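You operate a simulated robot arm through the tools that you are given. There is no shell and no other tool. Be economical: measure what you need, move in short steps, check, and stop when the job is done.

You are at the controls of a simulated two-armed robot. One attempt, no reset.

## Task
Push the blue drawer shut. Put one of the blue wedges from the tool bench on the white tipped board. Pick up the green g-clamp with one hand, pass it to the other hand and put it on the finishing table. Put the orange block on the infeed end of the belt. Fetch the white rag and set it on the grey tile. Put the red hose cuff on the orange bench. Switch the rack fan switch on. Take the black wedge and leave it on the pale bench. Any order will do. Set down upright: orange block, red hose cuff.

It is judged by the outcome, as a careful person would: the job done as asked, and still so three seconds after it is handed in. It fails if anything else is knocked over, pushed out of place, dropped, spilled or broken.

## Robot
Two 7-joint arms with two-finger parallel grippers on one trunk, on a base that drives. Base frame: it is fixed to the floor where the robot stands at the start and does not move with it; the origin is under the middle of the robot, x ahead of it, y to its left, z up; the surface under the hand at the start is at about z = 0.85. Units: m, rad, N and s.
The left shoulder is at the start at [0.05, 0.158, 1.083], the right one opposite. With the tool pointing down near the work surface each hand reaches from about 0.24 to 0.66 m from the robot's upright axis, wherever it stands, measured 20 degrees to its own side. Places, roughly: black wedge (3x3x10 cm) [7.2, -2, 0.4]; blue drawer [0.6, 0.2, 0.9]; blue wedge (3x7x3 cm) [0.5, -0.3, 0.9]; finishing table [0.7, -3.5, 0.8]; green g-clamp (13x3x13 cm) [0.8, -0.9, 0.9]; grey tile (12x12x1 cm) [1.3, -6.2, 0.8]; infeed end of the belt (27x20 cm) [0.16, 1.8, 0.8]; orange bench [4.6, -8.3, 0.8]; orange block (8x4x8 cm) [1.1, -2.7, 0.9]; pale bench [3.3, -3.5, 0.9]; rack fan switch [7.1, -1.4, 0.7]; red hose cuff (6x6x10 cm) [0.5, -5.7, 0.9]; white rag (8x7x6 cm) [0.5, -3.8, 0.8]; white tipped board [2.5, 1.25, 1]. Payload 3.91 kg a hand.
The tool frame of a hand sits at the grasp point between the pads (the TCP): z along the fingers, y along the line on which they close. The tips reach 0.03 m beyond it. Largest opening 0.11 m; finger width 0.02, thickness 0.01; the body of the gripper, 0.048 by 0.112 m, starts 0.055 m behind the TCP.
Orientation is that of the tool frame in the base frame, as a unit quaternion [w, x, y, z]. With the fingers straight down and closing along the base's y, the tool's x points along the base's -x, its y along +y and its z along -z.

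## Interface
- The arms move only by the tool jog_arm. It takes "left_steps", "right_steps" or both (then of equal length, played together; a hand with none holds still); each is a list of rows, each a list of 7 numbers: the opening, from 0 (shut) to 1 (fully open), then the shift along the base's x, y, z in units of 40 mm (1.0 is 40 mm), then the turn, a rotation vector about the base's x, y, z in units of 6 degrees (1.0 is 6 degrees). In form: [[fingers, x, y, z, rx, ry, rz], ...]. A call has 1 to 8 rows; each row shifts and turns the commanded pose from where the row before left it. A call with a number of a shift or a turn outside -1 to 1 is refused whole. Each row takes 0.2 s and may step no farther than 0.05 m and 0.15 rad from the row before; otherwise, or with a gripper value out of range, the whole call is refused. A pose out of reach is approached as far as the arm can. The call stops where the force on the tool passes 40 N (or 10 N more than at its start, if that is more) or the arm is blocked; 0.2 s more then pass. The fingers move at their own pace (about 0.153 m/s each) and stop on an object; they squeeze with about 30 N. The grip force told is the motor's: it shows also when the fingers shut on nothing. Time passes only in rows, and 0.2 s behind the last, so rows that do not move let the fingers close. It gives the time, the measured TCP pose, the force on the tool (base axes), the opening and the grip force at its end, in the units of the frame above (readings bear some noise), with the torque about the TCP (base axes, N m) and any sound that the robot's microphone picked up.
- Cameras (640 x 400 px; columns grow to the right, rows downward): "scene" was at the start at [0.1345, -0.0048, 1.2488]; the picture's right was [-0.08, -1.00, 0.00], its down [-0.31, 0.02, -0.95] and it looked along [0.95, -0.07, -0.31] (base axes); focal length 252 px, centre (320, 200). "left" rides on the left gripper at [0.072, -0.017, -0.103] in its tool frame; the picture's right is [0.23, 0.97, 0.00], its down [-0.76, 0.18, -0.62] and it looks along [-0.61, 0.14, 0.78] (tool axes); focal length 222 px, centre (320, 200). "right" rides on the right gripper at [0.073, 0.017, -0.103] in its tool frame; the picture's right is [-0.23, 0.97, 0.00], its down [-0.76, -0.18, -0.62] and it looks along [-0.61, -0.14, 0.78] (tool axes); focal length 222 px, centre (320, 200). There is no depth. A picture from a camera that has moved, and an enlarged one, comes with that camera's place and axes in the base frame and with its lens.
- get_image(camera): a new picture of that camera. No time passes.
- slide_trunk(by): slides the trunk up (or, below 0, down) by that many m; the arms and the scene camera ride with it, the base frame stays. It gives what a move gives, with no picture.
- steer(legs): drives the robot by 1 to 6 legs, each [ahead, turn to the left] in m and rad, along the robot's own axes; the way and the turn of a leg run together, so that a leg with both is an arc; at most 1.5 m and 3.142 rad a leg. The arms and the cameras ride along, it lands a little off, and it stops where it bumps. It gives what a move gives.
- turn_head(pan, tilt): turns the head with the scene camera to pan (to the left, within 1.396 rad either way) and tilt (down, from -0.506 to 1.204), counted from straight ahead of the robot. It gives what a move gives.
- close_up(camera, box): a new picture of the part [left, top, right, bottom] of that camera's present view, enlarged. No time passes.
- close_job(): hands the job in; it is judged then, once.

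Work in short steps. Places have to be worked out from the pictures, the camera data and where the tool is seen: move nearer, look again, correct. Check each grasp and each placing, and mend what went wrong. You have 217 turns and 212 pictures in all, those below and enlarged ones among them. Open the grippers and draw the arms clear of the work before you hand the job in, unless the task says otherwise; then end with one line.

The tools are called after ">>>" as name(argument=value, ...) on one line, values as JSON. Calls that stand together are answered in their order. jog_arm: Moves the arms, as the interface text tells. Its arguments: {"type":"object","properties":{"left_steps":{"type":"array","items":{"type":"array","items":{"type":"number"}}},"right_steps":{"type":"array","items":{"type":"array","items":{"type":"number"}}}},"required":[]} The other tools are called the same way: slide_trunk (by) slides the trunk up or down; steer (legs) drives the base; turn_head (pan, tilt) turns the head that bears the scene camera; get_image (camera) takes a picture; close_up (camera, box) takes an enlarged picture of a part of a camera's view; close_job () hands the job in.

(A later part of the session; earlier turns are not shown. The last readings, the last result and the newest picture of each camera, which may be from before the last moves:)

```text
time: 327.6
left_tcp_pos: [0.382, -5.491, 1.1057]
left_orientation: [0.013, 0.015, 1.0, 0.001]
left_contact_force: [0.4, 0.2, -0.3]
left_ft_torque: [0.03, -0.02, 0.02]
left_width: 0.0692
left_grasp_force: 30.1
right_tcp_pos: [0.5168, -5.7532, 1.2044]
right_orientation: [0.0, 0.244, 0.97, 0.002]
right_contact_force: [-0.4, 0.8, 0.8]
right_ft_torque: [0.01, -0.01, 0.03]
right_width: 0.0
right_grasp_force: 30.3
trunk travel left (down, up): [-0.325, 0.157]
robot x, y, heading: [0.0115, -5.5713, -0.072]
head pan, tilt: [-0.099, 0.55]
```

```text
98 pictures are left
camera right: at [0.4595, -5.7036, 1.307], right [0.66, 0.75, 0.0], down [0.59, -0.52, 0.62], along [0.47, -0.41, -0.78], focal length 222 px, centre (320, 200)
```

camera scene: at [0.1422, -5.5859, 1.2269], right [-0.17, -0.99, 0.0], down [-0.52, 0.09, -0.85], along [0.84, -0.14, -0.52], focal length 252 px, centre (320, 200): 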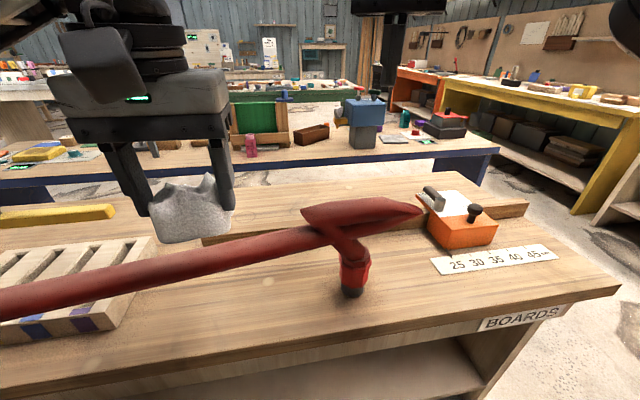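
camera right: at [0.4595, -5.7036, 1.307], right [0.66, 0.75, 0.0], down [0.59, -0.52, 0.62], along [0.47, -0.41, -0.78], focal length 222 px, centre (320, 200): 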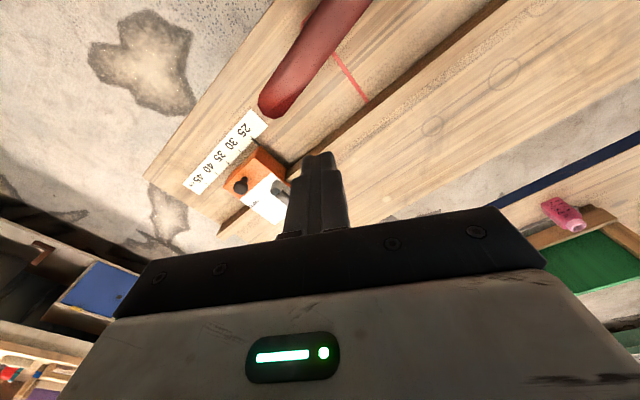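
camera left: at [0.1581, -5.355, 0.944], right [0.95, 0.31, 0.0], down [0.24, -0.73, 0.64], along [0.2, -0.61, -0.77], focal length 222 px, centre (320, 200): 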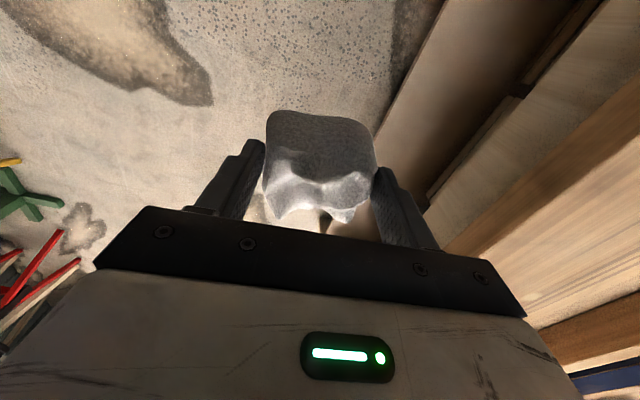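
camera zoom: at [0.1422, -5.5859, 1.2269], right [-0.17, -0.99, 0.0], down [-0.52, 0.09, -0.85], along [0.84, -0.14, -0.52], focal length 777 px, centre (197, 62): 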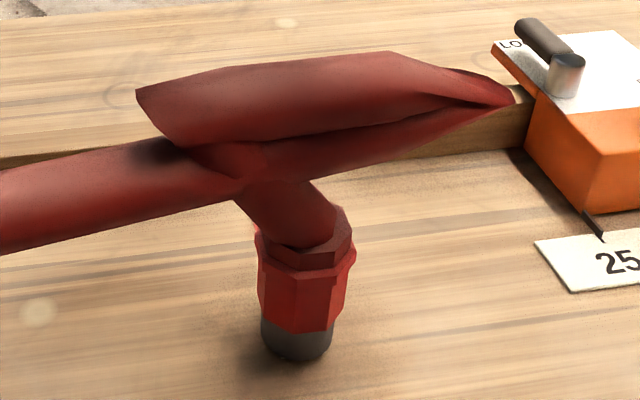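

The cuff stands at about (0.43,-5.695), z 0.85–0.95, with the hose folding into its top. I'll grasp it tilted 45° from my side, under the hose; first I back 0.1 m and pre-pose the right hand.

>>> steer(legs=[[-0.1, 0]])

>>> jog_arm(right_steps=[[1, -0.43, 0.3, 0, 0, 0, 0.94], [1, -0.43, 0.3, 0, 0, 0, 0.94], [1, -0.43, 0.3, 0, 0, 0, 0.94], [1, -0.43, 0.3, 0, 0, 0, 0.94], [1, -0.43, 0.3, 0, 0, 0, 0.94]])

>>> jog_arm(right_steps=[[1, 0, 0, -0.6, 0, -0.94, 0], [1, 0, 0, -0.6, 0, -0.94, 0], [1, 0, 0, -0.6, 0, -0.94, 0], [1, 0, 0, -0.6, 0, -0.94, 0], [1, 0, 0, -0.6, 0, -0.94, 0], [1, 0, 0, -0.6, 0, -0.94, 0], [1, 0, 0, -0.6, 0, -0.94, 0], [1, 0, 0, -0.6, 0, -0.94, 0]])

>>> get_image(camera="scene")

>>> get_image(camera="right")

```text
time: 328.7
left_tcp_pos: [0.2836, -5.4847, 1.1054]
left_orientation: [0.014, 0.015, 1.0, 0.002]
left_contact_force: [-0.3, -0.4, -0.4]
left_ft_torque: [0.02, 0.0, 0.01]
left_width: 0.069
left_grasp_force: 30.2
right_tcp_pos: [0.4186, -5.7449, 1.2058]
right_orientation: [0.0, 0.244, 0.97, 0.001]
right_contact_force: [-0.8, 0.9, -0.1]
right_ft_torque: [-0.01, -0.02, 0.03]
right_width: 0.0
right_grasp_force: 29.9
trunk travel left (down, up): [-0.325, 0.157]
robot x, y, heading: [-0.0874, -5.5634, -0.068]
head pan, tilt: [-0.099, 0.55]
```

```text
time: 329.9
left_tcp_pos: [0.2846, -5.4841, 1.1049]
left_orientation: [0.014, 0.014, 1.0, 0.001]
left_contact_force: [0.2, 0.1, -0.6]
left_ft_torque: [-0.03, 0.0, 0.01]
left_width: 0.0691
left_grasp_force: 29.8
right_tcp_pos: [0.3325, -5.6855, 1.2023]
right_orientation: [-0.001, -0.001, 1.0, 0.002]
right_contact_force: [-0.8, -0.2, 0.1]
right_ft_torque: [0.0, -0.01, -0.01]
right_width: 0.1097
right_grasp_force: 0.0
trunk travel left (down, up): [-0.325, 0.157]
robot x, y, heading: [-0.0842, -5.5627, -0.068]
head pan, tilt: [-0.099, 0.55]
```

```text
time: 331.7
left_tcp_pos: [0.2855, -5.4847, 1.1042]
left_orientation: [0.014, 0.015, 1.0, 0.001]
left_contact_force: [0.2, 0.4, -0.2]
left_ft_torque: [0.0, 0.03, 0.03]
left_width: 0.0688
left_grasp_force: 30.1
right_tcp_pos: [0.3334, -5.6857, 1.0123]
right_orientation: [0.383, -0.001, 0.924, 0.002]
right_contact_force: [0.4, 0.1, -0.4]
right_ft_torque: [0.01, 0.0, -0.03]
right_width: 0.1098
right_grasp_force: 0.0
trunk travel left (down, up): [-0.325, 0.157]
robot x, y, heading: [-0.0877, -5.5646, -0.069]
head pan, tilt: [-0.099, 0.55]
```

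```text
97 pictures are left
camera scene: at [0.0452, -5.579, 1.2269], right [-0.17, -0.99, 0.0], down [-0.52, 0.09, -0.85], along [0.84, -0.14, -0.52], focal length 252 px, centre (320, 200)
```

scene: 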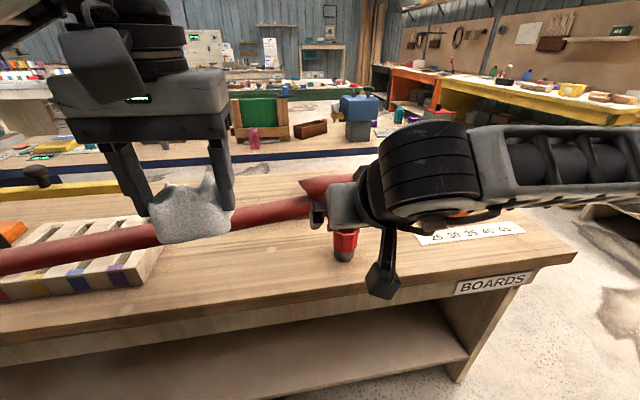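

```text
96 pictures are left
camera right: at [0.2073, -5.6691, 1.0327], right [0.16, 0.97, 0.16], down [0.1, -0.18, 0.98], along [0.98, -0.14, -0.12], focal length 222 px, centre (320, 200)
```

right: 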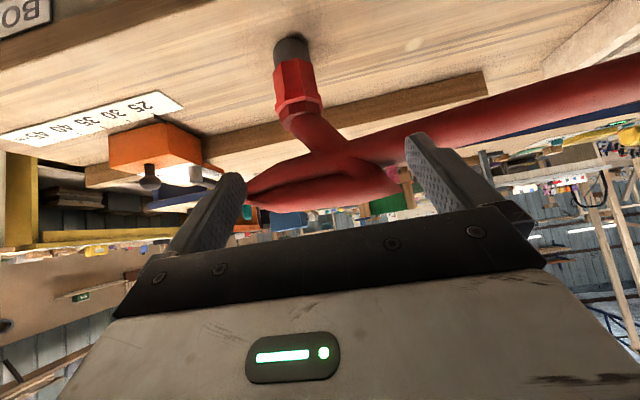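

Comparing the cuff's apparent length from two views puts the bench at z≈0.79 and the cuff at about (0.465,-5.71). I adjust the pre-grasp accordingly and look again.

>>> jog_arm(right_steps=[[1, 0.4, -0.3, -0.8, 0, 0, 0], [1, 0.4, -0.3, -0.9, 0, 0, 0]])

>>> get_image(camera="right")

```text
time: 332.3
left_tcp_pos: [0.2847, -5.4856, 1.106]
left_orientation: [0.013, 0.015, 1.0, 0.001]
left_contact_force: [0.0, -0.1, -0.3]
left_ft_torque: [0.04, 0.07, 0.01]
left_width: 0.0691
left_grasp_force: 30.0
right_tcp_pos: [0.3697, -5.709, 0.941]
right_orientation: [0.383, -0.002, 0.924, 0.002]
right_contact_force: [-0.4, 0.0, 0.5]
right_ft_torque: [0.03, -0.01, 0.0]
right_width: 0.11
right_grasp_force: 0.2
trunk travel left (down, up): [-0.325, 0.157]
robot x, y, heading: [-0.0854, -5.561, -0.07]
head pan, tilt: [-0.099, 0.55]
```

```text
95 pictures are left
camera right: at [0.2442, -5.6935, 0.9618], right [0.16, 0.97, 0.16], down [0.1, -0.18, 0.98], along [0.98, -0.14, -0.12], focal length 222 px, centre (320, 200)
```

right: 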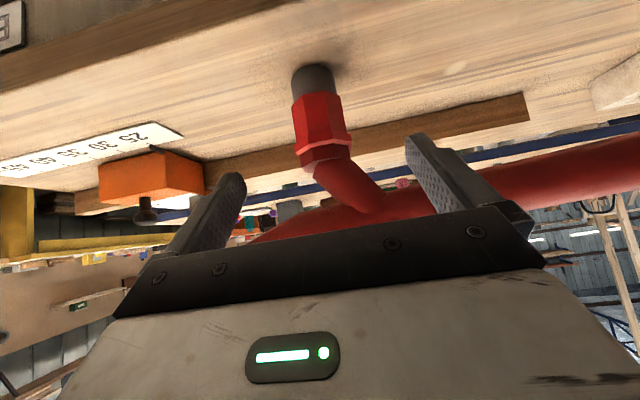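

Estimates now cluster around cuff centre (0.45,-5.706,0.855). I advance along the finger axis by about 0.09 m and check.

>>> jog_arm(right_steps=[[1, 0.7, 0.05, -0.7, 0, 0, 0], [1, 0.7, 0, -0.7, 0, 0, 0], [1, 0.5, 0, -0.5, 0, 0, 0]])

>>> get_image(camera="right")

>>> close_up(camera="scene", box=[270, 160, 430, 300])

```text
time: 333.1
left_tcp_pos: [0.2839, -5.483, 1.105]
left_orientation: [0.013, 0.015, 1.0, 0.002]
left_contact_force: [-0.1, -0.3, -0.3]
left_ft_torque: [0.04, 0.0, 0.01]
left_width: 0.0691
left_grasp_force: 29.6
right_tcp_pos: [0.4416, -5.7092, 0.8671]
right_orientation: [0.383, -0.002, 0.924, 0.002]
right_contact_force: [-0.7, 0.1, 0.0]
right_ft_torque: [0.01, -0.01, -0.01]
right_width: 0.1099
right_grasp_force: 0.1
trunk travel left (down, up): [-0.325, 0.157]
robot x, y, heading: [-0.0871, -5.5672, -0.069]
head pan, tilt: [-0.099, 0.55]
```

```text
94 pictures are left
camera right: at [0.3162, -5.6927, 0.8882], right [0.16, 0.97, 0.16], down [0.1, -0.18, 0.98], along [0.98, -0.14, -0.12], focal length 222 px, centre (320, 200)
```

right: 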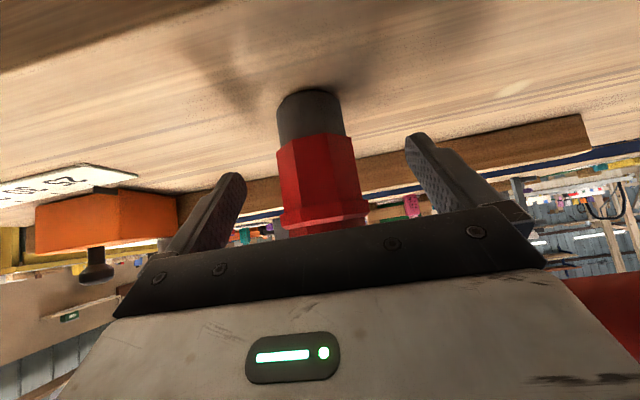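

```text
2.86 times, centred on (350, 230) of scene
camera zoom: at [0.0452, -5.5789, 1.2269], right [-0.17, -0.99, 0.0], down [-0.52, 0.09, -0.85], along [0.84, -0.14, -0.52], focal length 722 px, centre (234, 114)
```

zoom: 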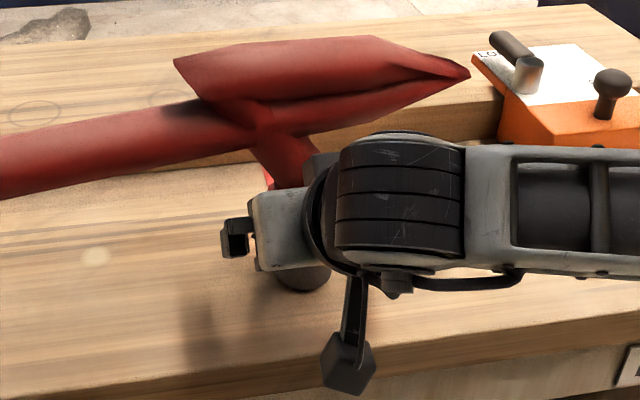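

The cuff is centred between the fingers; 2 cm further forward and close.

>>> jog_arm(right_steps=[[1, 0.55, 0.03, -0.25, 0, 0, 0], [0.3, 0, 0, 0, 0, 0, 0], [0, 0, 0, 0, 0, 0, 0], [0, 0, 0, 0, 0, 0, 0]])

>>> get_image(camera="right")

```text
time: 334.1
left_tcp_pos: [0.2842, -5.4844, 1.1052]
left_orientation: [0.014, 0.015, 1.0, 0.002]
left_contact_force: [-0.2, -0.3, -0.9]
left_ft_torque: [0.01, 0.01, -0.02]
left_width: 0.0687
left_grasp_force: 29.8
right_tcp_pos: [0.4649, -5.707, 0.8575]
right_orientation: [0.383, -0.002, 0.924, 0.003]
right_contact_force: [0.6, -0.6, 0.7]
right_ft_torque: [-0.01, 0.0, 0.02]
right_width: 0.0573
right_grasp_force: 30.2
trunk travel left (down, up): [-0.325, 0.157]
robot x, y, heading: [-0.0867, -5.5633, -0.068]
head pan, tilt: [-0.099, 0.55]
```

```text
92 pictures are left
camera right: at [0.3391, -5.6905, 0.8799], right [0.16, 0.97, 0.16], down [0.1, -0.18, 0.98], along [0.98, -0.14, -0.12], focal length 222 px, centre (320, 200)
```

right: 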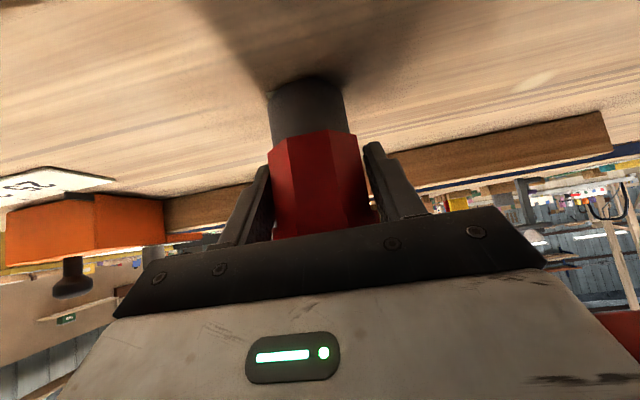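

Gripped (0.057 m). I lift straight up and check.

>>> jog_arm(right_steps=[[0, 0, 0, 0.6, 0, 0, 0], [0, 0, 0, 0.9, 0, 0, 0], [0, 0, 0, 0.9, 0, 0, 0], [0, 0, 0, 0.9, 0, 0, 0], [0, -0.3, 0, 0.9, 0, 0, 0], [0, -0.4, 0, 0.8, 0, 0, 0]])

>>> get_image(camera="scene")

>>> get_image(camera="right")

```text
time: 335.5
left_tcp_pos: [0.2847, -5.4847, 1.1065]
left_orientation: [0.014, 0.014, 1.0, 0.002]
left_contact_force: [0.6, 0.4, -0.9]
left_ft_torque: [-0.02, -0.01, -0.02]
left_width: 0.0689
left_grasp_force: 30.0
right_tcp_pos: [0.4375, -5.7042, 1.0602]
right_orientation: [0.381, -0.002, 0.924, 0.002]
right_contact_force: [-0.4, 0.2, -1.7]
right_ft_torque: [-0.01, -0.02, -0.01]
right_width: 0.0573
right_grasp_force: 30.3
trunk travel left (down, up): [-0.325, 0.157]
robot x, y, heading: [-0.0821, -5.5642, -0.065]
head pan, tilt: [-0.099, 0.55]
```

```text
91 pictures are left
camera scene: at [0.045, -5.5789, 1.2269], right [-0.17, -0.99, 0.0], down [-0.51, 0.09, -0.85], along [0.84, -0.14, -0.52], focal length 252 px, centre (320, 200)
```

scene: 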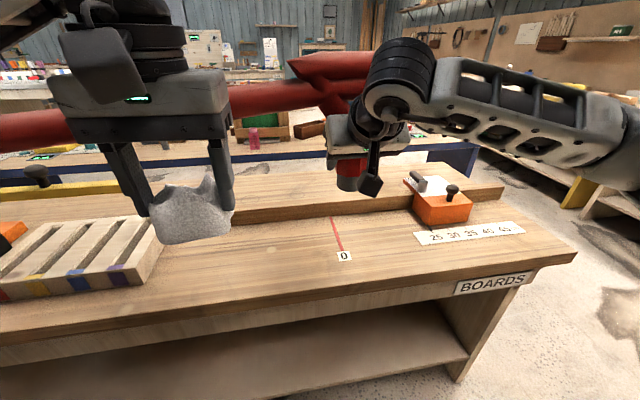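

```text
90 pictures are left
camera right: at [0.3117, -5.6876, 1.0804], right [0.16, 0.97, 0.16], down [0.1, -0.18, 0.98], along [0.98, -0.14, -0.13], focal length 222 px, centre (320, 200)
```

right: 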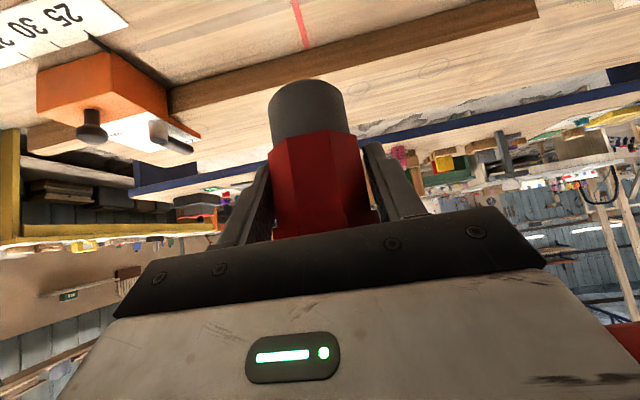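

The cuff is lifted and the hose simply follows. Next the grey tile at about (1.3,-6.2): I drive around the end of this bench and look.

>>> steer(legs=[[0, -1.43], [1.3, 0], [0, 1.6]])

>>> turn_head(pan=0.2, tilt=0.35)

>>> get_image(camera="scene")

```text
time: 349.5
left_tcp_pos: [0.3515, -6.7203, 1.1049]
left_orientation: [0.014, -0.067, 0.998, 0.002]
left_contact_force: [0.4, -0.1, -0.3]
left_ft_torque: [0.01, 0.0, -0.03]
left_width: 0.0679
left_grasp_force: 29.7
right_tcp_pos: [0.54, -6.9139, 1.0575]
right_orientation: [0.381, -0.077, 0.921, 0.033]
right_contact_force: [-0.7, 0.1, -1.9]
right_ft_torque: [0.02, 0.02, -0.01]
right_width: 0.0535
right_grasp_force: 29.7
trunk travel left (down, up): [-0.325, 0.157]
robot x, y, heading: [0.0029, -6.8638, 0.092]
head pan, tilt: [-0.099, 0.55]
```

```text
time: 350.3
left_tcp_pos: [0.3518, -6.7216, 1.1053]
left_orientation: [0.014, -0.067, 0.998, 0.003]
left_contact_force: [-0.1, 0.4, -0.6]
left_ft_torque: [0.01, 0.01, -0.01]
left_width: 0.0679
left_grasp_force: 29.9
right_tcp_pos: [0.5381, -6.9132, 1.0591]
right_orientation: [0.381, -0.077, 0.921, 0.033]
right_contact_force: [-0.2, 0.5, -1.5]
right_ft_torque: [-0.01, 0.02, -0.03]
right_width: 0.0539
right_grasp_force: 30.1
trunk travel left (down, up): [-0.325, 0.157]
robot x, y, heading: [-0.0021, -6.8581, 0.09]
head pan, tilt: [0.201, 0.351]
```

```text
89 pictures are left
camera scene: at [0.1309, -6.8266, 1.2451], right [0.29, -0.96, 0.0], down [-0.33, -0.1, -0.94], along [0.9, 0.27, -0.34], focal length 252 px, centre (320, 200)
```

scene: 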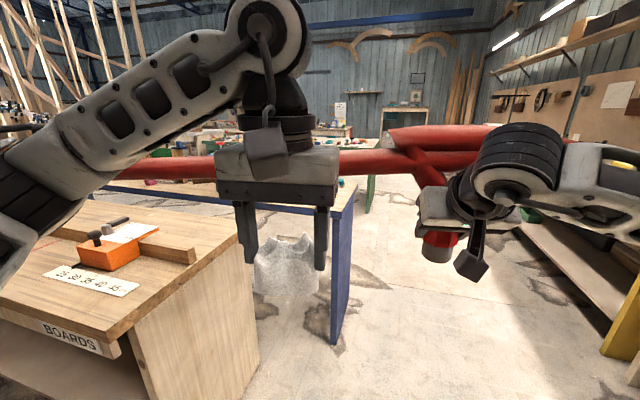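

The right-hand opening shrank slightly; I check the cuff in the right camera.

>>> get_image(camera="right")

```text
88 pictures are left
camera right: at [0.4125, -6.9173, 1.08], right [0.0, 0.99, 0.16], down [0.13, -0.16, 0.98], along [0.99, 0.02, -0.12], focal length 222 px, centre (320, 200)
```

right: 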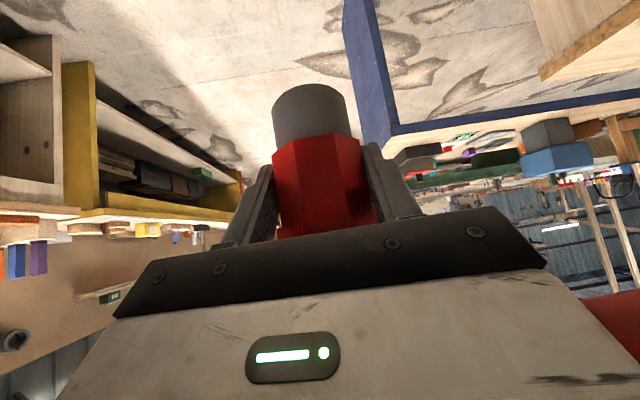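

The cuff is held fine. I drive to about (1.4,-7.05) and face +y toward the tile bench's end.

>>> steer(legs=[[0, -0.225], [1.41, 0], [0, 1.69]])

>>> turn_head(pan=0.1, tilt=0.5)

>>> get_image(camera="scene")

```text
time: 362.3
left_tcp_pos: [1.2774, -6.6764, 1.1052]
left_orientation: [-0.008, 0.736, -0.677, -0.012]
left_contact_force: [0.2, -0.2, -0.1]
left_ft_torque: [0.03, -0.03, -0.01]
left_width: 0.067
left_grasp_force: 29.9
right_tcp_pos: [1.4786, -6.4997, 1.0594]
right_orientation: [-0.254, 0.69, -0.615, -0.286]
right_contact_force: [-0.5, 1.1, -2.1]
right_ft_torque: [-0.02, -0.02, -0.03]
right_width: 0.0519
right_grasp_force: 30.0
trunk travel left (down, up): [-0.325, 0.157]
robot x, y, heading: [1.3973, -7.035, 1.609]
head pan, tilt: [0.201, 0.351]
```

```text
time: 363.0
left_tcp_pos: [1.2763, -6.6769, 1.1054]
left_orientation: [-0.009, 0.736, -0.677, -0.011]
left_contact_force: [-0.5, -0.1, -0.3]
left_ft_torque: [0.04, -0.01, 0.01]
left_width: 0.067
left_grasp_force: 30.1
right_tcp_pos: [1.4787, -6.4991, 1.0582]
right_orientation: [-0.252, 0.691, -0.614, -0.287]
right_contact_force: [0.7, -0.3, -1.5]
right_ft_torque: [-0.05, -0.01, 0.0]
right_width: 0.0521
right_grasp_force: 30.2
trunk travel left (down, up): [-0.325, 0.157]
robot x, y, heading: [1.3973, -7.0359, 1.616]
head pan, tilt: [0.099, 0.499]
```

```text
87 pictures are left
camera scene: at [1.3846, -6.9019, 1.2315], right [0.99, 0.14, 0.0], down [0.07, -0.47, -0.88], along [-0.12, 0.87, -0.48], focal length 252 px, centre (320, 200)
```

scene: 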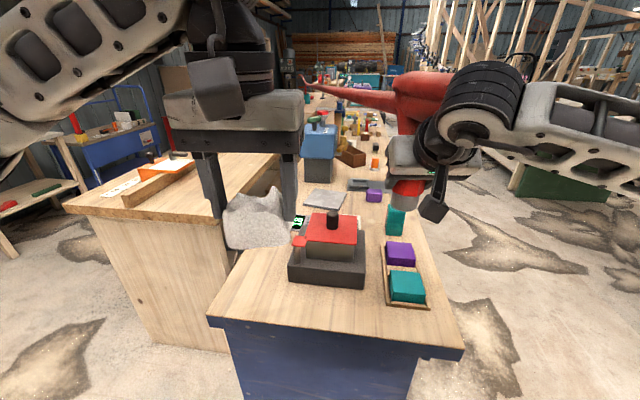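

The grey tile lies behind the red-topped box, near (1.29,-6.15); it's best reached from the bench's right (+x) side. I tuck the right hand up and drive around to face -x there.

>>> jog_arm(right_steps=[[0, 0.3, -0.8, 0.5, 0, 0, 0], [0, 0.3, -0.8, 0.6, 0, 0, 0], [0, 0.4, -0.8, 0.6, 0, 0, 0], [0, 0.5, -0.4, 0.6, 0, 0, 0]])

>>> steer(legs=[[0, -1.61], [0.65, 0], [0, 1.57], [0.98, 0], [0, 1.57]])

>>> turn_head(pan=0.1, tilt=0.6)

>>> get_image(camera="scene")

```text
time: 364.0
left_tcp_pos: [1.2773, -6.6765, 1.1038]
left_orientation: [-0.008, 0.736, -0.677, -0.012]
left_contact_force: [-0.9, 0.7, 0.3]
left_ft_torque: [-0.01, 0.0, 0.01]
left_width: 0.0669
left_grasp_force: 30.3
right_tcp_pos: [1.5398, -6.6087, 1.1508]
right_orientation: [-0.254, 0.69, -0.614, -0.286]
right_contact_force: [-1.3, -0.1, -1.7]
right_ft_torque: [0.0, 0.01, -0.06]
right_width: 0.0521
right_grasp_force: 29.9
trunk travel left (down, up): [-0.325, 0.157]
robot x, y, heading: [1.3948, -7.0342, 1.616]
head pan, tilt: [0.099, 0.499]
```

```text
time: 384.1
left_tcp_pos: [1.634, -6.1627, 1.1047]
left_orientation: [0.002, 0.998, 0.053, -0.014]
left_contact_force: [0.1, 0.7, -0.5]
left_ft_torque: [0.01, -0.02, -0.05]
left_width: 0.0659
left_grasp_force: 29.9
right_tcp_pos: [1.5608, -5.9025, 1.1475]
right_orientation: [0.027, 0.922, 0.063, -0.382]
right_contact_force: [0.5, 0.0, -1.7]
right_ft_torque: [0.04, -0.01, -0.01]
right_width: 0.0516
right_grasp_force: 29.5
trunk travel left (down, up): [-0.325, 0.157]
robot x, y, heading: [1.9919, -6.0346, -3.076]
head pan, tilt: [0.099, 0.499]
```

```text
time: 384.8
left_tcp_pos: [1.6344, -6.1624, 1.1056]
left_orientation: [0.003, 0.998, 0.054, -0.014]
left_contact_force: [-0.6, 0.4, 0.8]
left_ft_torque: [0.02, 0.0, 0.0]
left_width: 0.0655
left_grasp_force: 30.0
right_tcp_pos: [1.5601, -5.9019, 1.1496]
right_orientation: [0.028, 0.922, 0.064, -0.382]
right_contact_force: [0.6, -0.3, -1.8]
right_ft_torque: [-0.02, -0.03, 0.03]
right_width: 0.0515
right_grasp_force: 30.0
trunk travel left (down, up): [-0.325, 0.157]
robot x, y, heading: [1.988, -6.0331, -3.078]
head pan, tilt: [0.099, 0.6]
```

```text
86 pictures are left
camera scene: at [1.8632, -6.0482, 1.2224], right [-0.16, 0.99, 0.0], down [0.56, 0.09, -0.83], along [-0.81, -0.14, -0.56], focal length 252 px, centre (320, 200)
```

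scene: 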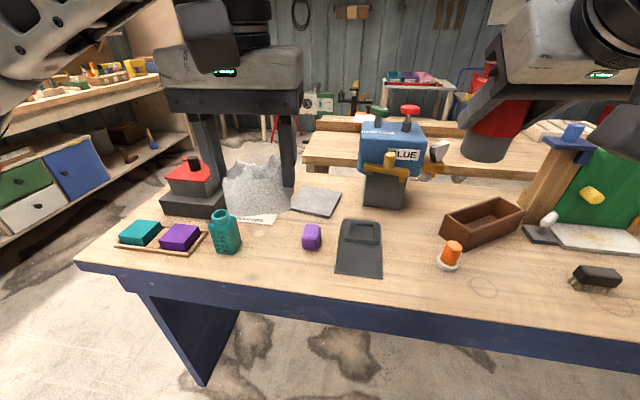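

The tile is at about (1.279,-6.16). I move 0.14 m closer, then carry the rag over it.

>>> steer(legs=[[0.13, 0]])

>>> jog_arm(left_steps=[[0, -0.9, 0.05, 0, 0, 0, 0], [0, -0.9, 0.05, 0, 0, 0, 0], [0, -0.9, 0.05, 0, 0, 0, 0], [0, -0.9, 0.05, 0, 0, 0, 0], [0, -0.9, 0.05, 0, 0, 0, 0], [0, -0.9, 0, -0.4, 0, 0, 0], [0, 0, 0, -1, 0, 0, 0]])

>>> get_image(camera="scene")

>>> get_image(camera="left")

```text
time: 386.0
left_tcp_pos: [1.5058, -6.1726, 1.1054]
left_orientation: [0.003, 0.998, 0.056, -0.014]
left_contact_force: [-0.2, 0.1, -0.8]
left_ft_torque: [0.01, -0.04, -0.01]
left_width: 0.0656
left_grasp_force: 30.5
right_tcp_pos: [1.4322, -5.9127, 1.1482]
right_orientation: [0.028, 0.922, 0.066, -0.381]
right_contact_force: [-0.3, -0.2, -2.6]
right_ft_torque: [-0.02, -0.01, -0.01]
right_width: 0.0515
right_grasp_force: 30.0
trunk travel left (down, up): [-0.325, 0.157]
robot x, y, heading: [1.8629, -6.0423, -3.073]
head pan, tilt: [0.099, 0.6]
```

```text
time: 387.6
left_tcp_pos: [1.2892, -6.1627, 1.0478]
left_orientation: [0.002, 0.998, 0.055, -0.013]
left_contact_force: [-0.7, -0.2, -0.1]
left_ft_torque: [0.02, 0.0, -0.02]
left_width: 0.0653
left_grasp_force: 29.7
right_tcp_pos: [1.4315, -5.9131, 1.1485]
right_orientation: [0.028, 0.922, 0.066, -0.381]
right_contact_force: [-0.4, -0.5, -1.2]
right_ft_torque: [0.01, -0.04, 0.0]
right_width: 0.0515
right_grasp_force: 29.9
trunk travel left (down, up): [-0.325, 0.157]
robot x, y, heading: [1.8591, -6.042, -3.065]
head pan, tilt: [0.099, 0.6]
```

```text
85 pictures are left
camera scene: at [1.7351, -6.058, 1.2223], right [-0.17, 0.99, 0.0], down [0.56, 0.1, -0.82], along [-0.81, -0.14, -0.57], focal length 252 px, centre (320, 200)
```

scene: 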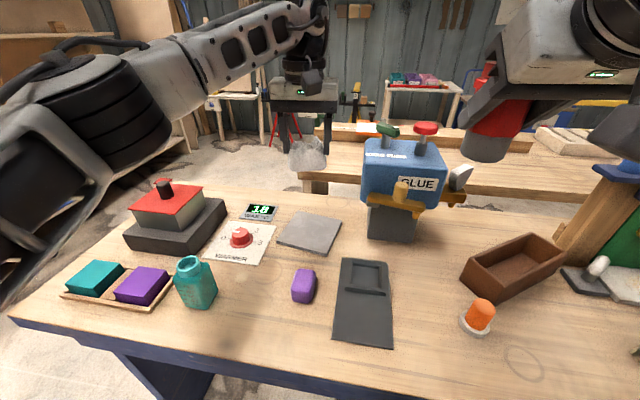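

```text
84 pictures are left
camera left: at [1.3602, -6.1372, 1.1484], right [0.33, -0.94, 0.0], down [-0.72, -0.26, 0.64], along [-0.61, -0.21, -0.76], focal length 222 px, centre (320, 200)
```

left: 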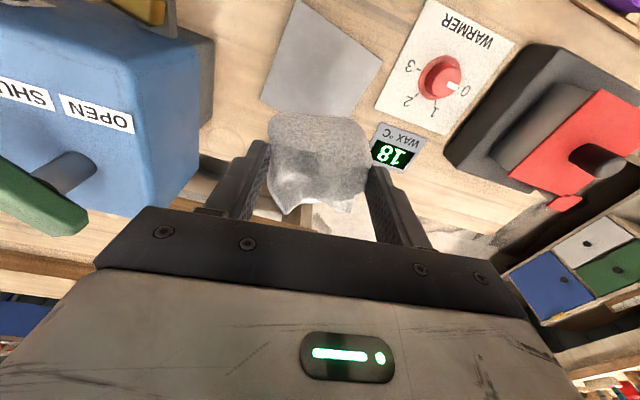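

Triangulated tile: centre (1.32,-6.153), top z≈0.84. I correct and lower onto it.

>>> jog_arm(left_steps=[[0, 0.75, 0.2, 0, 0, 0, 0], [0, 0, 0, -0.9, 0, 0, 0], [0, 0, 0, -0.9, 0, 0, 0], [0, 0, 0, -0.9, 0, 0, 0], [0, 0, 0, -0.8, 0, 0, 0]])

>>> get_image(camera="scene")

>>> get_image(camera="left")

```text
time: 388.8
left_tcp_pos: [1.3229, -6.1545, 0.9069]
left_orientation: [0.003, 0.998, 0.056, -0.013]
left_contact_force: [0.4, 0.3, -0.6]
left_ft_torque: [-0.02, -0.01, 0.02]
left_width: 0.0657
left_grasp_force: 30.3
right_tcp_pos: [1.4319, -5.9115, 1.149]
right_orientation: [0.029, 0.922, 0.067, -0.381]
right_contact_force: [0.2, 1.0, -1.3]
right_ft_torque: [0.02, 0.0, 0.0]
right_width: 0.0517
right_grasp_force: 30.0
trunk travel left (down, up): [-0.325, 0.157]
robot x, y, heading: [1.8633, -6.0415, -3.068]
head pan, tilt: [0.099, 0.6]
```

```text
83 pictures are left
camera scene: at [1.7352, -6.0576, 1.2224], right [-0.17, 0.99, 0.0], down [0.56, 0.1, -0.82], along [-0.81, -0.14, -0.57], focal length 252 px, centre (320, 200)
```

scene: 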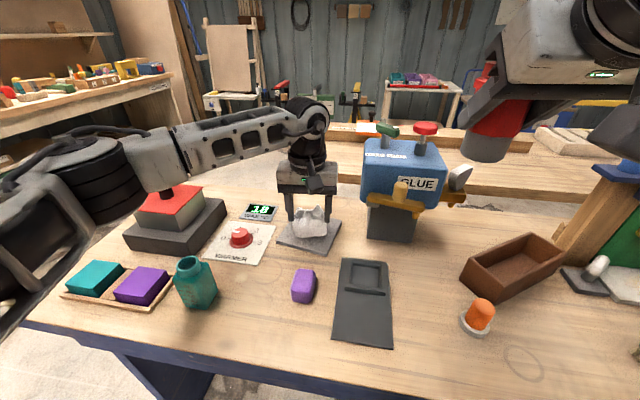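

```text
82 pictures are left
camera left: at [1.3934, -6.1281, 1.0083], right [0.33, -0.94, 0.0], down [-0.72, -0.26, 0.64], along [-0.61, -0.21, -0.76], focal length 222 px, centre (320, 200)
```

left: 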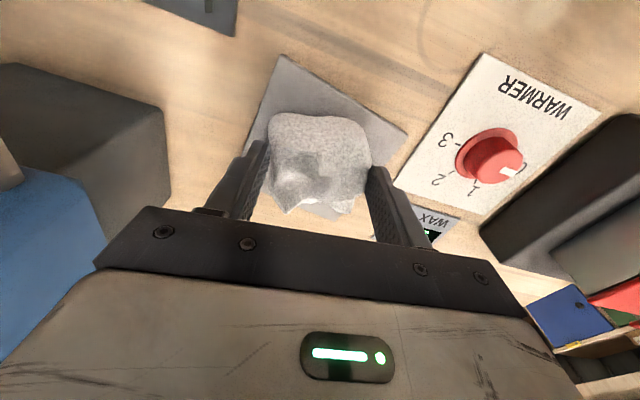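

The rag is over the tile, but my left forearm is close to the red box's knob. I zoom there before lowering further.

>>> close_up(camera="scene", box=[100, 130, 260, 260])

```text
3.08 times, centred on (180, 195) of scene
camera zoom: at [1.7352, -6.0576, 1.2224], right [-0.17, 0.99, 0.0], down [0.56, 0.1, -0.82], along [-0.81, -0.14, -0.57], focal length 777 px, centre (751, 215)
```

zoom: 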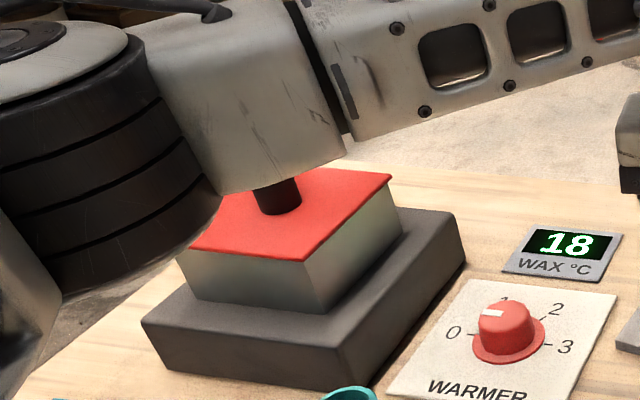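

By geometry my forearm runs at x≈1.4–1.6, in front of the box's knob (1.36,-6.45), so it's only an optical overlap. I shift 2 cm to the tile's centre and lower the last bit.

>>> jog_arm(left_steps=[[0, -0.45, -0.15, 0, 0, 0, 0], [0, 0, 0, -0.2, 0, 0, 0], [0, 0, 0, -0.15, 0, 0, 0], [0, 0, 0, -0.1, 0, 0, 0]])

```text
time: 389.8
left_tcp_pos: [1.3038, -6.161, 0.891]
left_orientation: [0.002, 0.998, 0.056, -0.013]
left_contact_force: [0.1, -0.1, -0.8]
left_ft_torque: [0.0, -0.01, 0.01]
left_width: 0.0654
left_grasp_force: 30.1
right_tcp_pos: [1.4319, -5.9131, 1.1501]
right_orientation: [0.03, 0.922, 0.067, -0.381]
right_contact_force: [0.4, 0.1, -2.4]
right_ft_torque: [-0.01, 0.0, -0.04]
right_width: 0.0515
right_grasp_force: 30.2
trunk travel left (down, up): [-0.325, 0.157]
robot x, y, heading: [1.8609, -6.0474, -3.071]
head pan, tilt: [0.099, 0.6]
```

>>> jog_arm(left_steps=[[0, 0, 0, -0.12, 0, 0, 0], [0, 0, 0, -0.12, 0, 0, 0]])

>>> close_up(camera="scene", box=[250, 160, 380, 260])

```text
time: 390.4
left_tcp_pos: [1.3031, -6.1592, 0.8887]
left_orientation: [0.001, 0.998, 0.056, -0.019]
left_contact_force: [3.3, 0.1, 33.7]
left_ft_torque: [-1.15, -0.41, 0.11]
left_width: 0.0657
left_grasp_force: 30.5
right_tcp_pos: [1.4352, -5.9109, 1.1512]
right_orientation: [0.029, 0.921, 0.067, -0.383]
right_contact_force: [0.4, 0.1, -1.1]
right_ft_torque: [0.01, 0.01, -0.02]
right_width: 0.052
right_grasp_force: 29.9
trunk travel left (down, up): [-0.325, 0.157]
robot x, y, heading: [1.8585, -6.0423, -3.071]
head pan, tilt: [0.099, 0.6]
```

```text
4.00 times, centred on (315, 210) of scene
camera zoom: at [1.7388, -6.0567, 1.2235], right [-0.17, 0.99, 0.0], down [0.55, 0.09, -0.83], along [-0.82, -0.14, -0.56], focal length 1010 px, centre (340, 160)
```

zoom: 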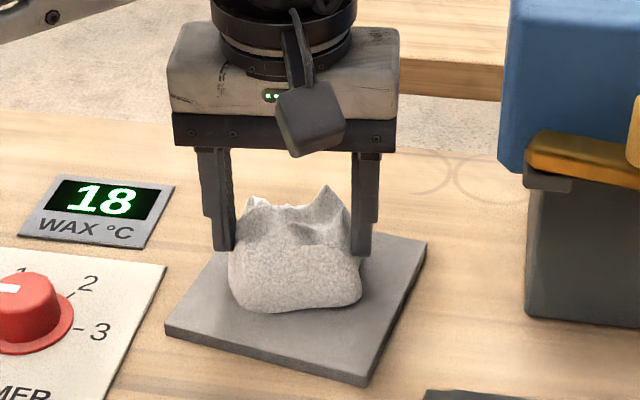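

Contact on the tile. I open and rise.

>>> jog_arm(left_steps=[[0.8, 0, 0, 0.1, 0, 0, 0], [0.8, 0, 0, 0, 0, 0, 0], [0.8, 0, 0, 0.8, 0, 0, 0], [0.8, 0, 0, 1, 0, 0, 0], [0.8, 0, 0, 1, 0, 0, 0], [0.8, 0, 0, 1, 0, 0, 0], [0.8, 0.5, 0, 1, 0, 0, 0]])

>>> jog_arm(left_steps=[[0, 0.9, 0, 0.3, 0, 0, 0], [0, 0.9, 0, 0, 0, 0, 0], [0, 0.9, 0, 0, 0, 0, 0], [0, 0.9, 0, 0, 0, 0, 0]])

>>> get_image(camera="scene")

```text
time: 392.0
left_tcp_pos: [1.3214, -6.1626, 1.0782]
left_orientation: [0.003, 0.998, 0.056, -0.015]
left_contact_force: [-0.2, -0.4, 0.9]
left_ft_torque: [-0.04, 0.01, -0.02]
left_width: 0.0881
left_grasp_force: 0.0
right_tcp_pos: [1.4322, -5.9128, 1.1499]
right_orientation: [0.029, 0.921, 0.066, -0.382]
right_contact_force: [-0.3, -0.1, -1.6]
right_ft_torque: [0.0, -0.02, 0.0]
right_width: 0.0515
right_grasp_force: 29.7
trunk travel left (down, up): [-0.325, 0.157]
robot x, y, heading: [1.8592, -6.0398, -3.067]
head pan, tilt: [0.099, 0.6]
```

```text
time: 393.0
left_tcp_pos: [1.4649, -6.1596, 1.0886]
left_orientation: [0.003, 0.998, 0.057, -0.015]
left_contact_force: [0.6, -0.6, 0.1]
left_ft_torque: [-0.01, -0.01, -0.03]
left_width: 0.0001
left_grasp_force: 30.2
right_tcp_pos: [1.4316, -5.9127, 1.1489]
right_orientation: [0.029, 0.921, 0.067, -0.382]
right_contact_force: [0.3, -0.1, -1.5]
right_ft_torque: [0.0, 0.0, -0.01]
right_width: 0.0517
right_grasp_force: 29.9
trunk travel left (down, up): [-0.325, 0.157]
robot x, y, heading: [1.8591, -6.0446, -3.069]
head pan, tilt: [0.099, 0.6]
```

```text
79 pictures are left
camera scene: at [1.7356, -6.0576, 1.2224], right [-0.17, 0.99, 0.0], down [0.56, 0.1, -0.83], along [-0.81, -0.14, -0.56], focal length 252 px, centre (320, 200)
```

scene: 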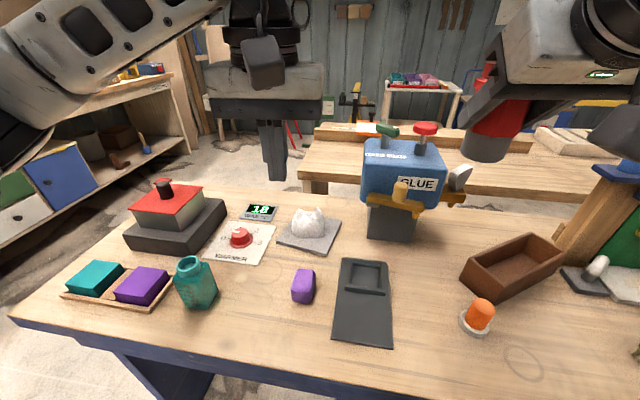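

The rag sits on the tile. Now the cuff: I back away, turn toward the orange bench (4.6,-8.3) and look.

>>> steer(legs=[[-0.3, 0], [0, 2.5]])

>>> turn_head(pan=0.0, tilt=0.25)

>>> get_image(camera="scene")

>>> get_image(camera="right")

```text
time: 400.7
left_tcp_pos: [2.5267, -6.2088, 1.0888]
left_orientation: [0.013, 0.316, 0.949, -0.003]
left_contact_force: [0.2, 0.3, -0.4]
left_ft_torque: [0.02, -0.02, 0.01]
left_width: 0.0
left_grasp_force: 29.8
right_tcp_pos: [2.3805, -6.4125, 1.1478]
right_orientation: [0.365, 0.278, 0.881, -0.114]
right_contact_force: [0.4, -0.2, -1.3]
right_ft_torque: [0.0, 0.05, -0.01]
right_width: 0.0514
right_grasp_force: 30.0
trunk travel left (down, up): [-0.325, 0.157]
robot x, y, heading: [2.1561, -6.0236, -0.683]
head pan, tilt: [0.099, 0.6]
```

```text
time: 401.6
left_tcp_pos: [2.5271, -6.2068, 1.089]
left_orientation: [0.014, 0.316, 0.949, -0.003]
left_contact_force: [0.3, -0.9, -0.5]
left_ft_torque: [0.02, -0.01, 0.01]
left_width: 0.0
left_grasp_force: 30.2
right_tcp_pos: [2.3799, -6.4111, 1.1483]
right_orientation: [0.365, 0.278, 0.881, -0.114]
right_contact_force: [0.2, 0.6, -1.7]
right_ft_torque: [-0.06, 0.01, 0.0]
right_width: 0.0515
right_grasp_force: 29.9
trunk travel left (down, up): [-0.325, 0.157]
robot x, y, heading: [2.1565, -6.021, -0.68]
head pan, tilt: [0.0, 0.25]
```

```text
78 pictures are left
camera scene: at [2.2619, -6.1044, 1.2545], right [-0.63, -0.78, 0.0], down [-0.19, 0.16, -0.97], along [0.75, -0.61, -0.25], focal length 252 px, centre (320, 200)
```

scene: 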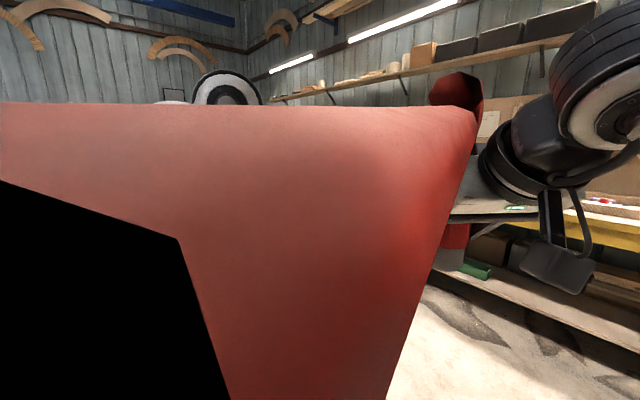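

```text
77 pictures are left
camera right: at [2.287, -6.3258, 1.1701], right [0.69, 0.71, 0.16], down [-0.02, -0.2, 0.98], along [0.72, -0.68, -0.12], focal length 222 px, centre (320, 200)
```

right: 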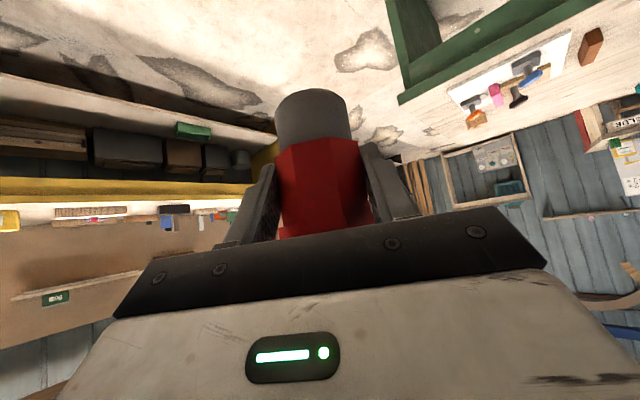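

The trailing hose passes right in front of my head camera. I lower the right hand so the hose runs beneath the camera, then look again.

>>> jog_arm(right_steps=[[0, 0.3, -0.3, -0.9, 0, 0, 0], [0, 0.3, -0.3, -0.9, 0, 0, 0], [0, 0.3, -0.3, -0.9, 0, 0, 0], [0, 0.3, -0.3, -0.9, 0, 0, 0], [0, 0.3, -0.3, -0.9, 0, 0, 0], [0, 0.3, -0.3, -0.9, 0, 0, 0]])

>>> get_image(camera="scene")

```text
time: 403.0
left_tcp_pos: [2.5258, -6.2083, 1.0891]
left_orientation: [0.014, 0.316, 0.949, -0.003]
left_contact_force: [1.2, 0.2, 0.5]
left_ft_torque: [-0.02, 0.0, -0.03]
left_width: 0.0002
left_grasp_force: 30.0
right_tcp_pos: [2.4523, -6.4847, 0.9311]
right_orientation: [0.365, 0.278, 0.881, -0.114]
right_contact_force: [0.6, -0.4, -2.3]
right_ft_torque: [-0.05, 0.0, -0.01]
right_width: 0.0516
right_grasp_force: 30.1
trunk travel left (down, up): [-0.325, 0.157]
robot x, y, heading: [2.1521, -6.0225, -0.684]
head pan, tilt: [0.0, 0.25]
```

```text
76 pictures are left
camera scene: at [2.262, -6.1046, 1.2546], right [-0.63, -0.77, 0.0], down [-0.19, 0.16, -0.97], along [0.75, -0.61, -0.25], focal length 252 px, centre (320, 200)
```

scene: 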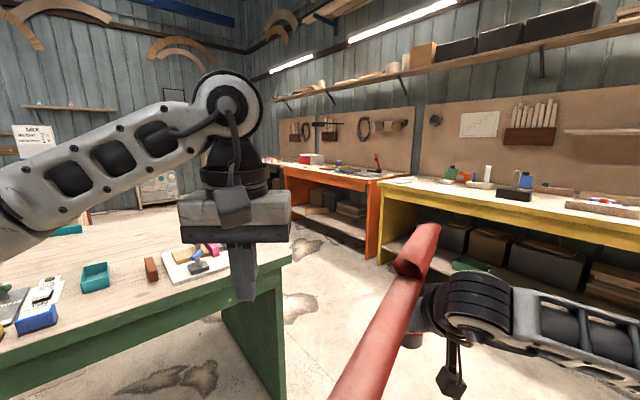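

The orange bench is visible: front edge around y≈-8.05, x 3.8–5.7. I drive around the green bench's corner toward it.

>>> steer(legs=[[0, -0.72], [1.2, 0], [0, 1.33], [1.5, 0], [0.35, 0], [0, -1.3]])

>>> turn_head(pan=0.2, tilt=0.4)

>>> get_image(camera="scene")

```text
time: 426.4
left_tcp_pos: [4.4284, -7.5982, 1.0889]
left_orientation: [0.013, 0.584, 0.812, -0.007]
left_contact_force: [-0.4, 0.4, 0.4]
left_ft_torque: [-0.01, -0.02, 0.02]
left_width: 0.0002
left_grasp_force: 29.7
right_tcp_pos: [4.2102, -7.7818, 0.932]
right_orientation: [0.314, 0.528, 0.758, -0.218]
right_contact_force: [0.7, 0.4, -0.5]
right_ft_torque: [0.04, 0.03, -0.02]
right_width: 0.0516
right_grasp_force: 29.8
trunk travel left (down, up): [-0.325, 0.157]
robot x, y, heading: [4.2305, -7.2362, -1.292]
head pan, tilt: [0.0, 0.25]
```

```text
time: 427.1
left_tcp_pos: [4.4293, -7.5986, 1.0883]
left_orientation: [0.012, 0.584, 0.811, -0.007]
left_contact_force: [-0.1, 0.1, -0.1]
left_ft_torque: [0.02, 0.01, 0.03]
left_width: 0.0
left_grasp_force: 30.1
right_tcp_pos: [4.2112, -7.7828, 0.9313]
right_orientation: [0.314, 0.528, 0.759, -0.217]
right_contact_force: [-0.2, -1.1, -1.3]
right_ft_torque: [0.01, 0.01, 0.03]
right_width: 0.0513
right_grasp_force: 29.9
trunk travel left (down, up): [-0.325, 0.157]
robot x, y, heading: [4.2303, -7.2333, -1.288]
head pan, tilt: [0.201, 0.4]
```

```text
75 pictures are left
camera scene: at [4.286, -7.3534, 1.2406], right [-0.89, -0.46, 0.0], down [-0.18, 0.34, -0.92], along [0.43, -0.82, -0.39], focal length 252 px, centre (320, 200)
```

scene: 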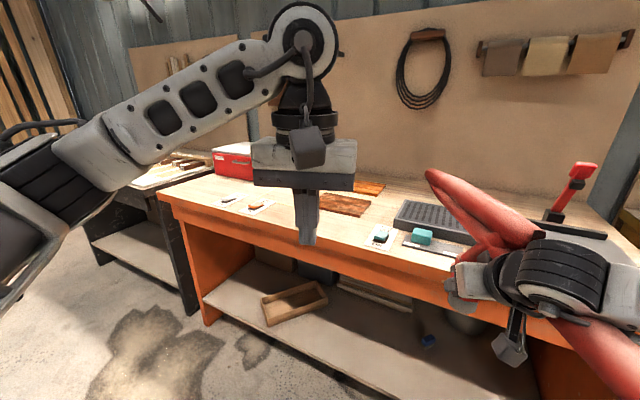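

The bench has some free space in the middle. I move the left hand aside for a clear view.

>>> jog_arm(left_steps=[[0, 0.8, 0.5, 0.3, 0, 0, 0], [0, 0.8, 0.5, 0.3, 0, 0, 0], [0, 0.8, 0.5, 0.3, 0, 0, 0], [0, 0.8, 0.5, 0, 0, 0, 0]])

>>> turn_head(pan=0.0, tilt=0.5)

>>> get_image(camera="scene")

```text
time: 428.1
left_tcp_pos: [4.5616, -7.5209, 1.1233]
left_orientation: [0.013, 0.585, 0.811, -0.007]
left_contact_force: [0.6, 0.6, 0.2]
left_ft_torque: [0.02, 0.05, 0.0]
left_width: 0.0
left_grasp_force: 30.6
right_tcp_pos: [4.2111, -7.782, 0.9325]
right_orientation: [0.315, 0.527, 0.759, -0.217]
right_contact_force: [-0.6, 0.2, -1.2]
right_ft_torque: [0.03, 0.02, 0.01]
right_width: 0.0518
right_grasp_force: 30.3
trunk travel left (down, up): [-0.325, 0.157]
robot x, y, heading: [4.2297, -7.2354, -1.288]
head pan, tilt: [0.201, 0.4]
```

```text
time: 428.9
left_tcp_pos: [4.5608, -7.5224, 1.1248]
left_orientation: [0.013, 0.584, 0.812, -0.006]
left_contact_force: [0.3, -0.2, -0.3]
left_ft_torque: [0.0, 0.0, 0.0]
left_width: 0.0
left_grasp_force: 29.7
right_tcp_pos: [4.2115, -7.7822, 0.9316]
right_orientation: [0.314, 0.528, 0.759, -0.217]
right_contact_force: [0.2, 0.2, -1.6]
right_ft_torque: [0.02, 0.03, -0.01]
right_width: 0.0514
right_grasp_force: 30.2
trunk travel left (down, up): [-0.325, 0.157]
robot x, y, heading: [4.2288, -7.2339, -1.287]
head pan, tilt: [0.0, 0.499]
```

```text
74 pictures are left
camera scene: at [4.2684, -7.3586, 1.2315], right [-0.96, -0.28, 0.0], down [-0.13, 0.46, -0.88], along [0.24, -0.84, -0.48], focal length 252 px, centre (320, 200)
```

scene: 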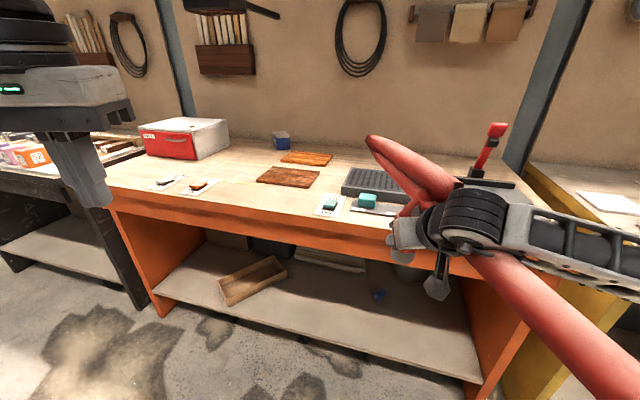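

A free spot is near (4.75,-8.09), between the cards and the brown sheets. I reposition the base so the right hand reaches it comfortably.

>>> steer(legs=[[0, 0.67], [0.57, 0], [0, -0.67]])

>>> get_image(camera="scene")

>>> get_image(camera="right")

```text
time: 435.8
left_tcp_pos: [5.0371, -7.8564, 1.1258]
left_orientation: [0.012, 0.584, 0.812, -0.007]
left_contact_force: [0.4, -0.2, -0.3]
left_ft_torque: [0.01, 0.01, 0.03]
left_width: 0.0
left_grasp_force: 29.7
right_tcp_pos: [4.687, -8.1176, 0.9319]
right_orientation: [0.315, 0.527, 0.759, -0.218]
right_contact_force: [0.4, -0.7, -1.1]
right_ft_torque: [0.01, 0.02, -0.04]
right_width: 0.0516
right_grasp_force: 29.9
trunk travel left (down, up): [-0.325, 0.157]
robot x, y, heading: [4.7089, -7.5708, -1.286]
head pan, tilt: [0.0, 0.499]
```

```text
73 pictures are left
camera scene: at [4.7435, -7.6941, 1.2314], right [-0.96, -0.28, 0.0], down [-0.13, 0.46, -0.88], along [0.25, -0.84, -0.48], focal length 252 px, centre (320, 200)
```

scene: 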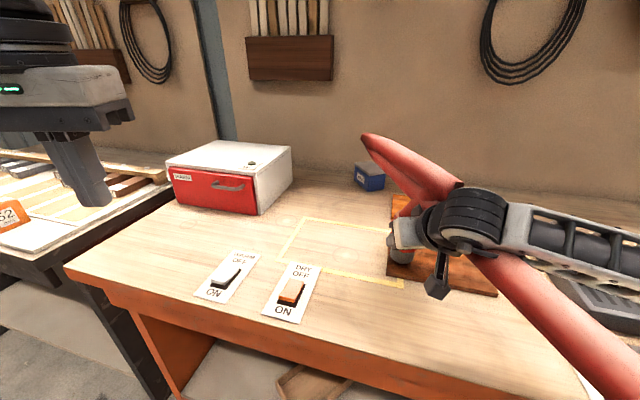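

```text
72 pictures are left
camera right: at [4.6578, -7.9951, 0.9533], right [0.97, 0.19, 0.16], down [-0.13, -0.16, 0.98], along [0.21, -0.97, -0.12], focal length 222 px, centre (320, 200)
```

right: 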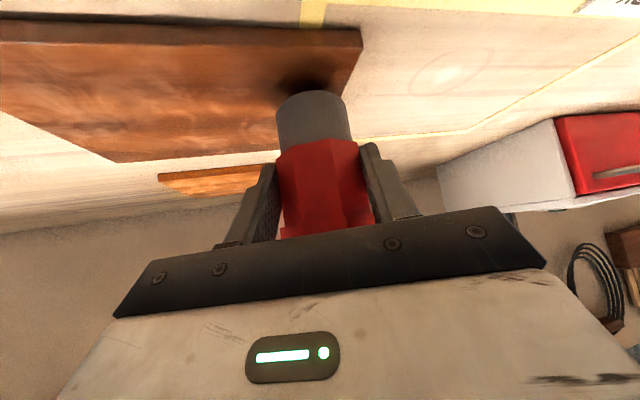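

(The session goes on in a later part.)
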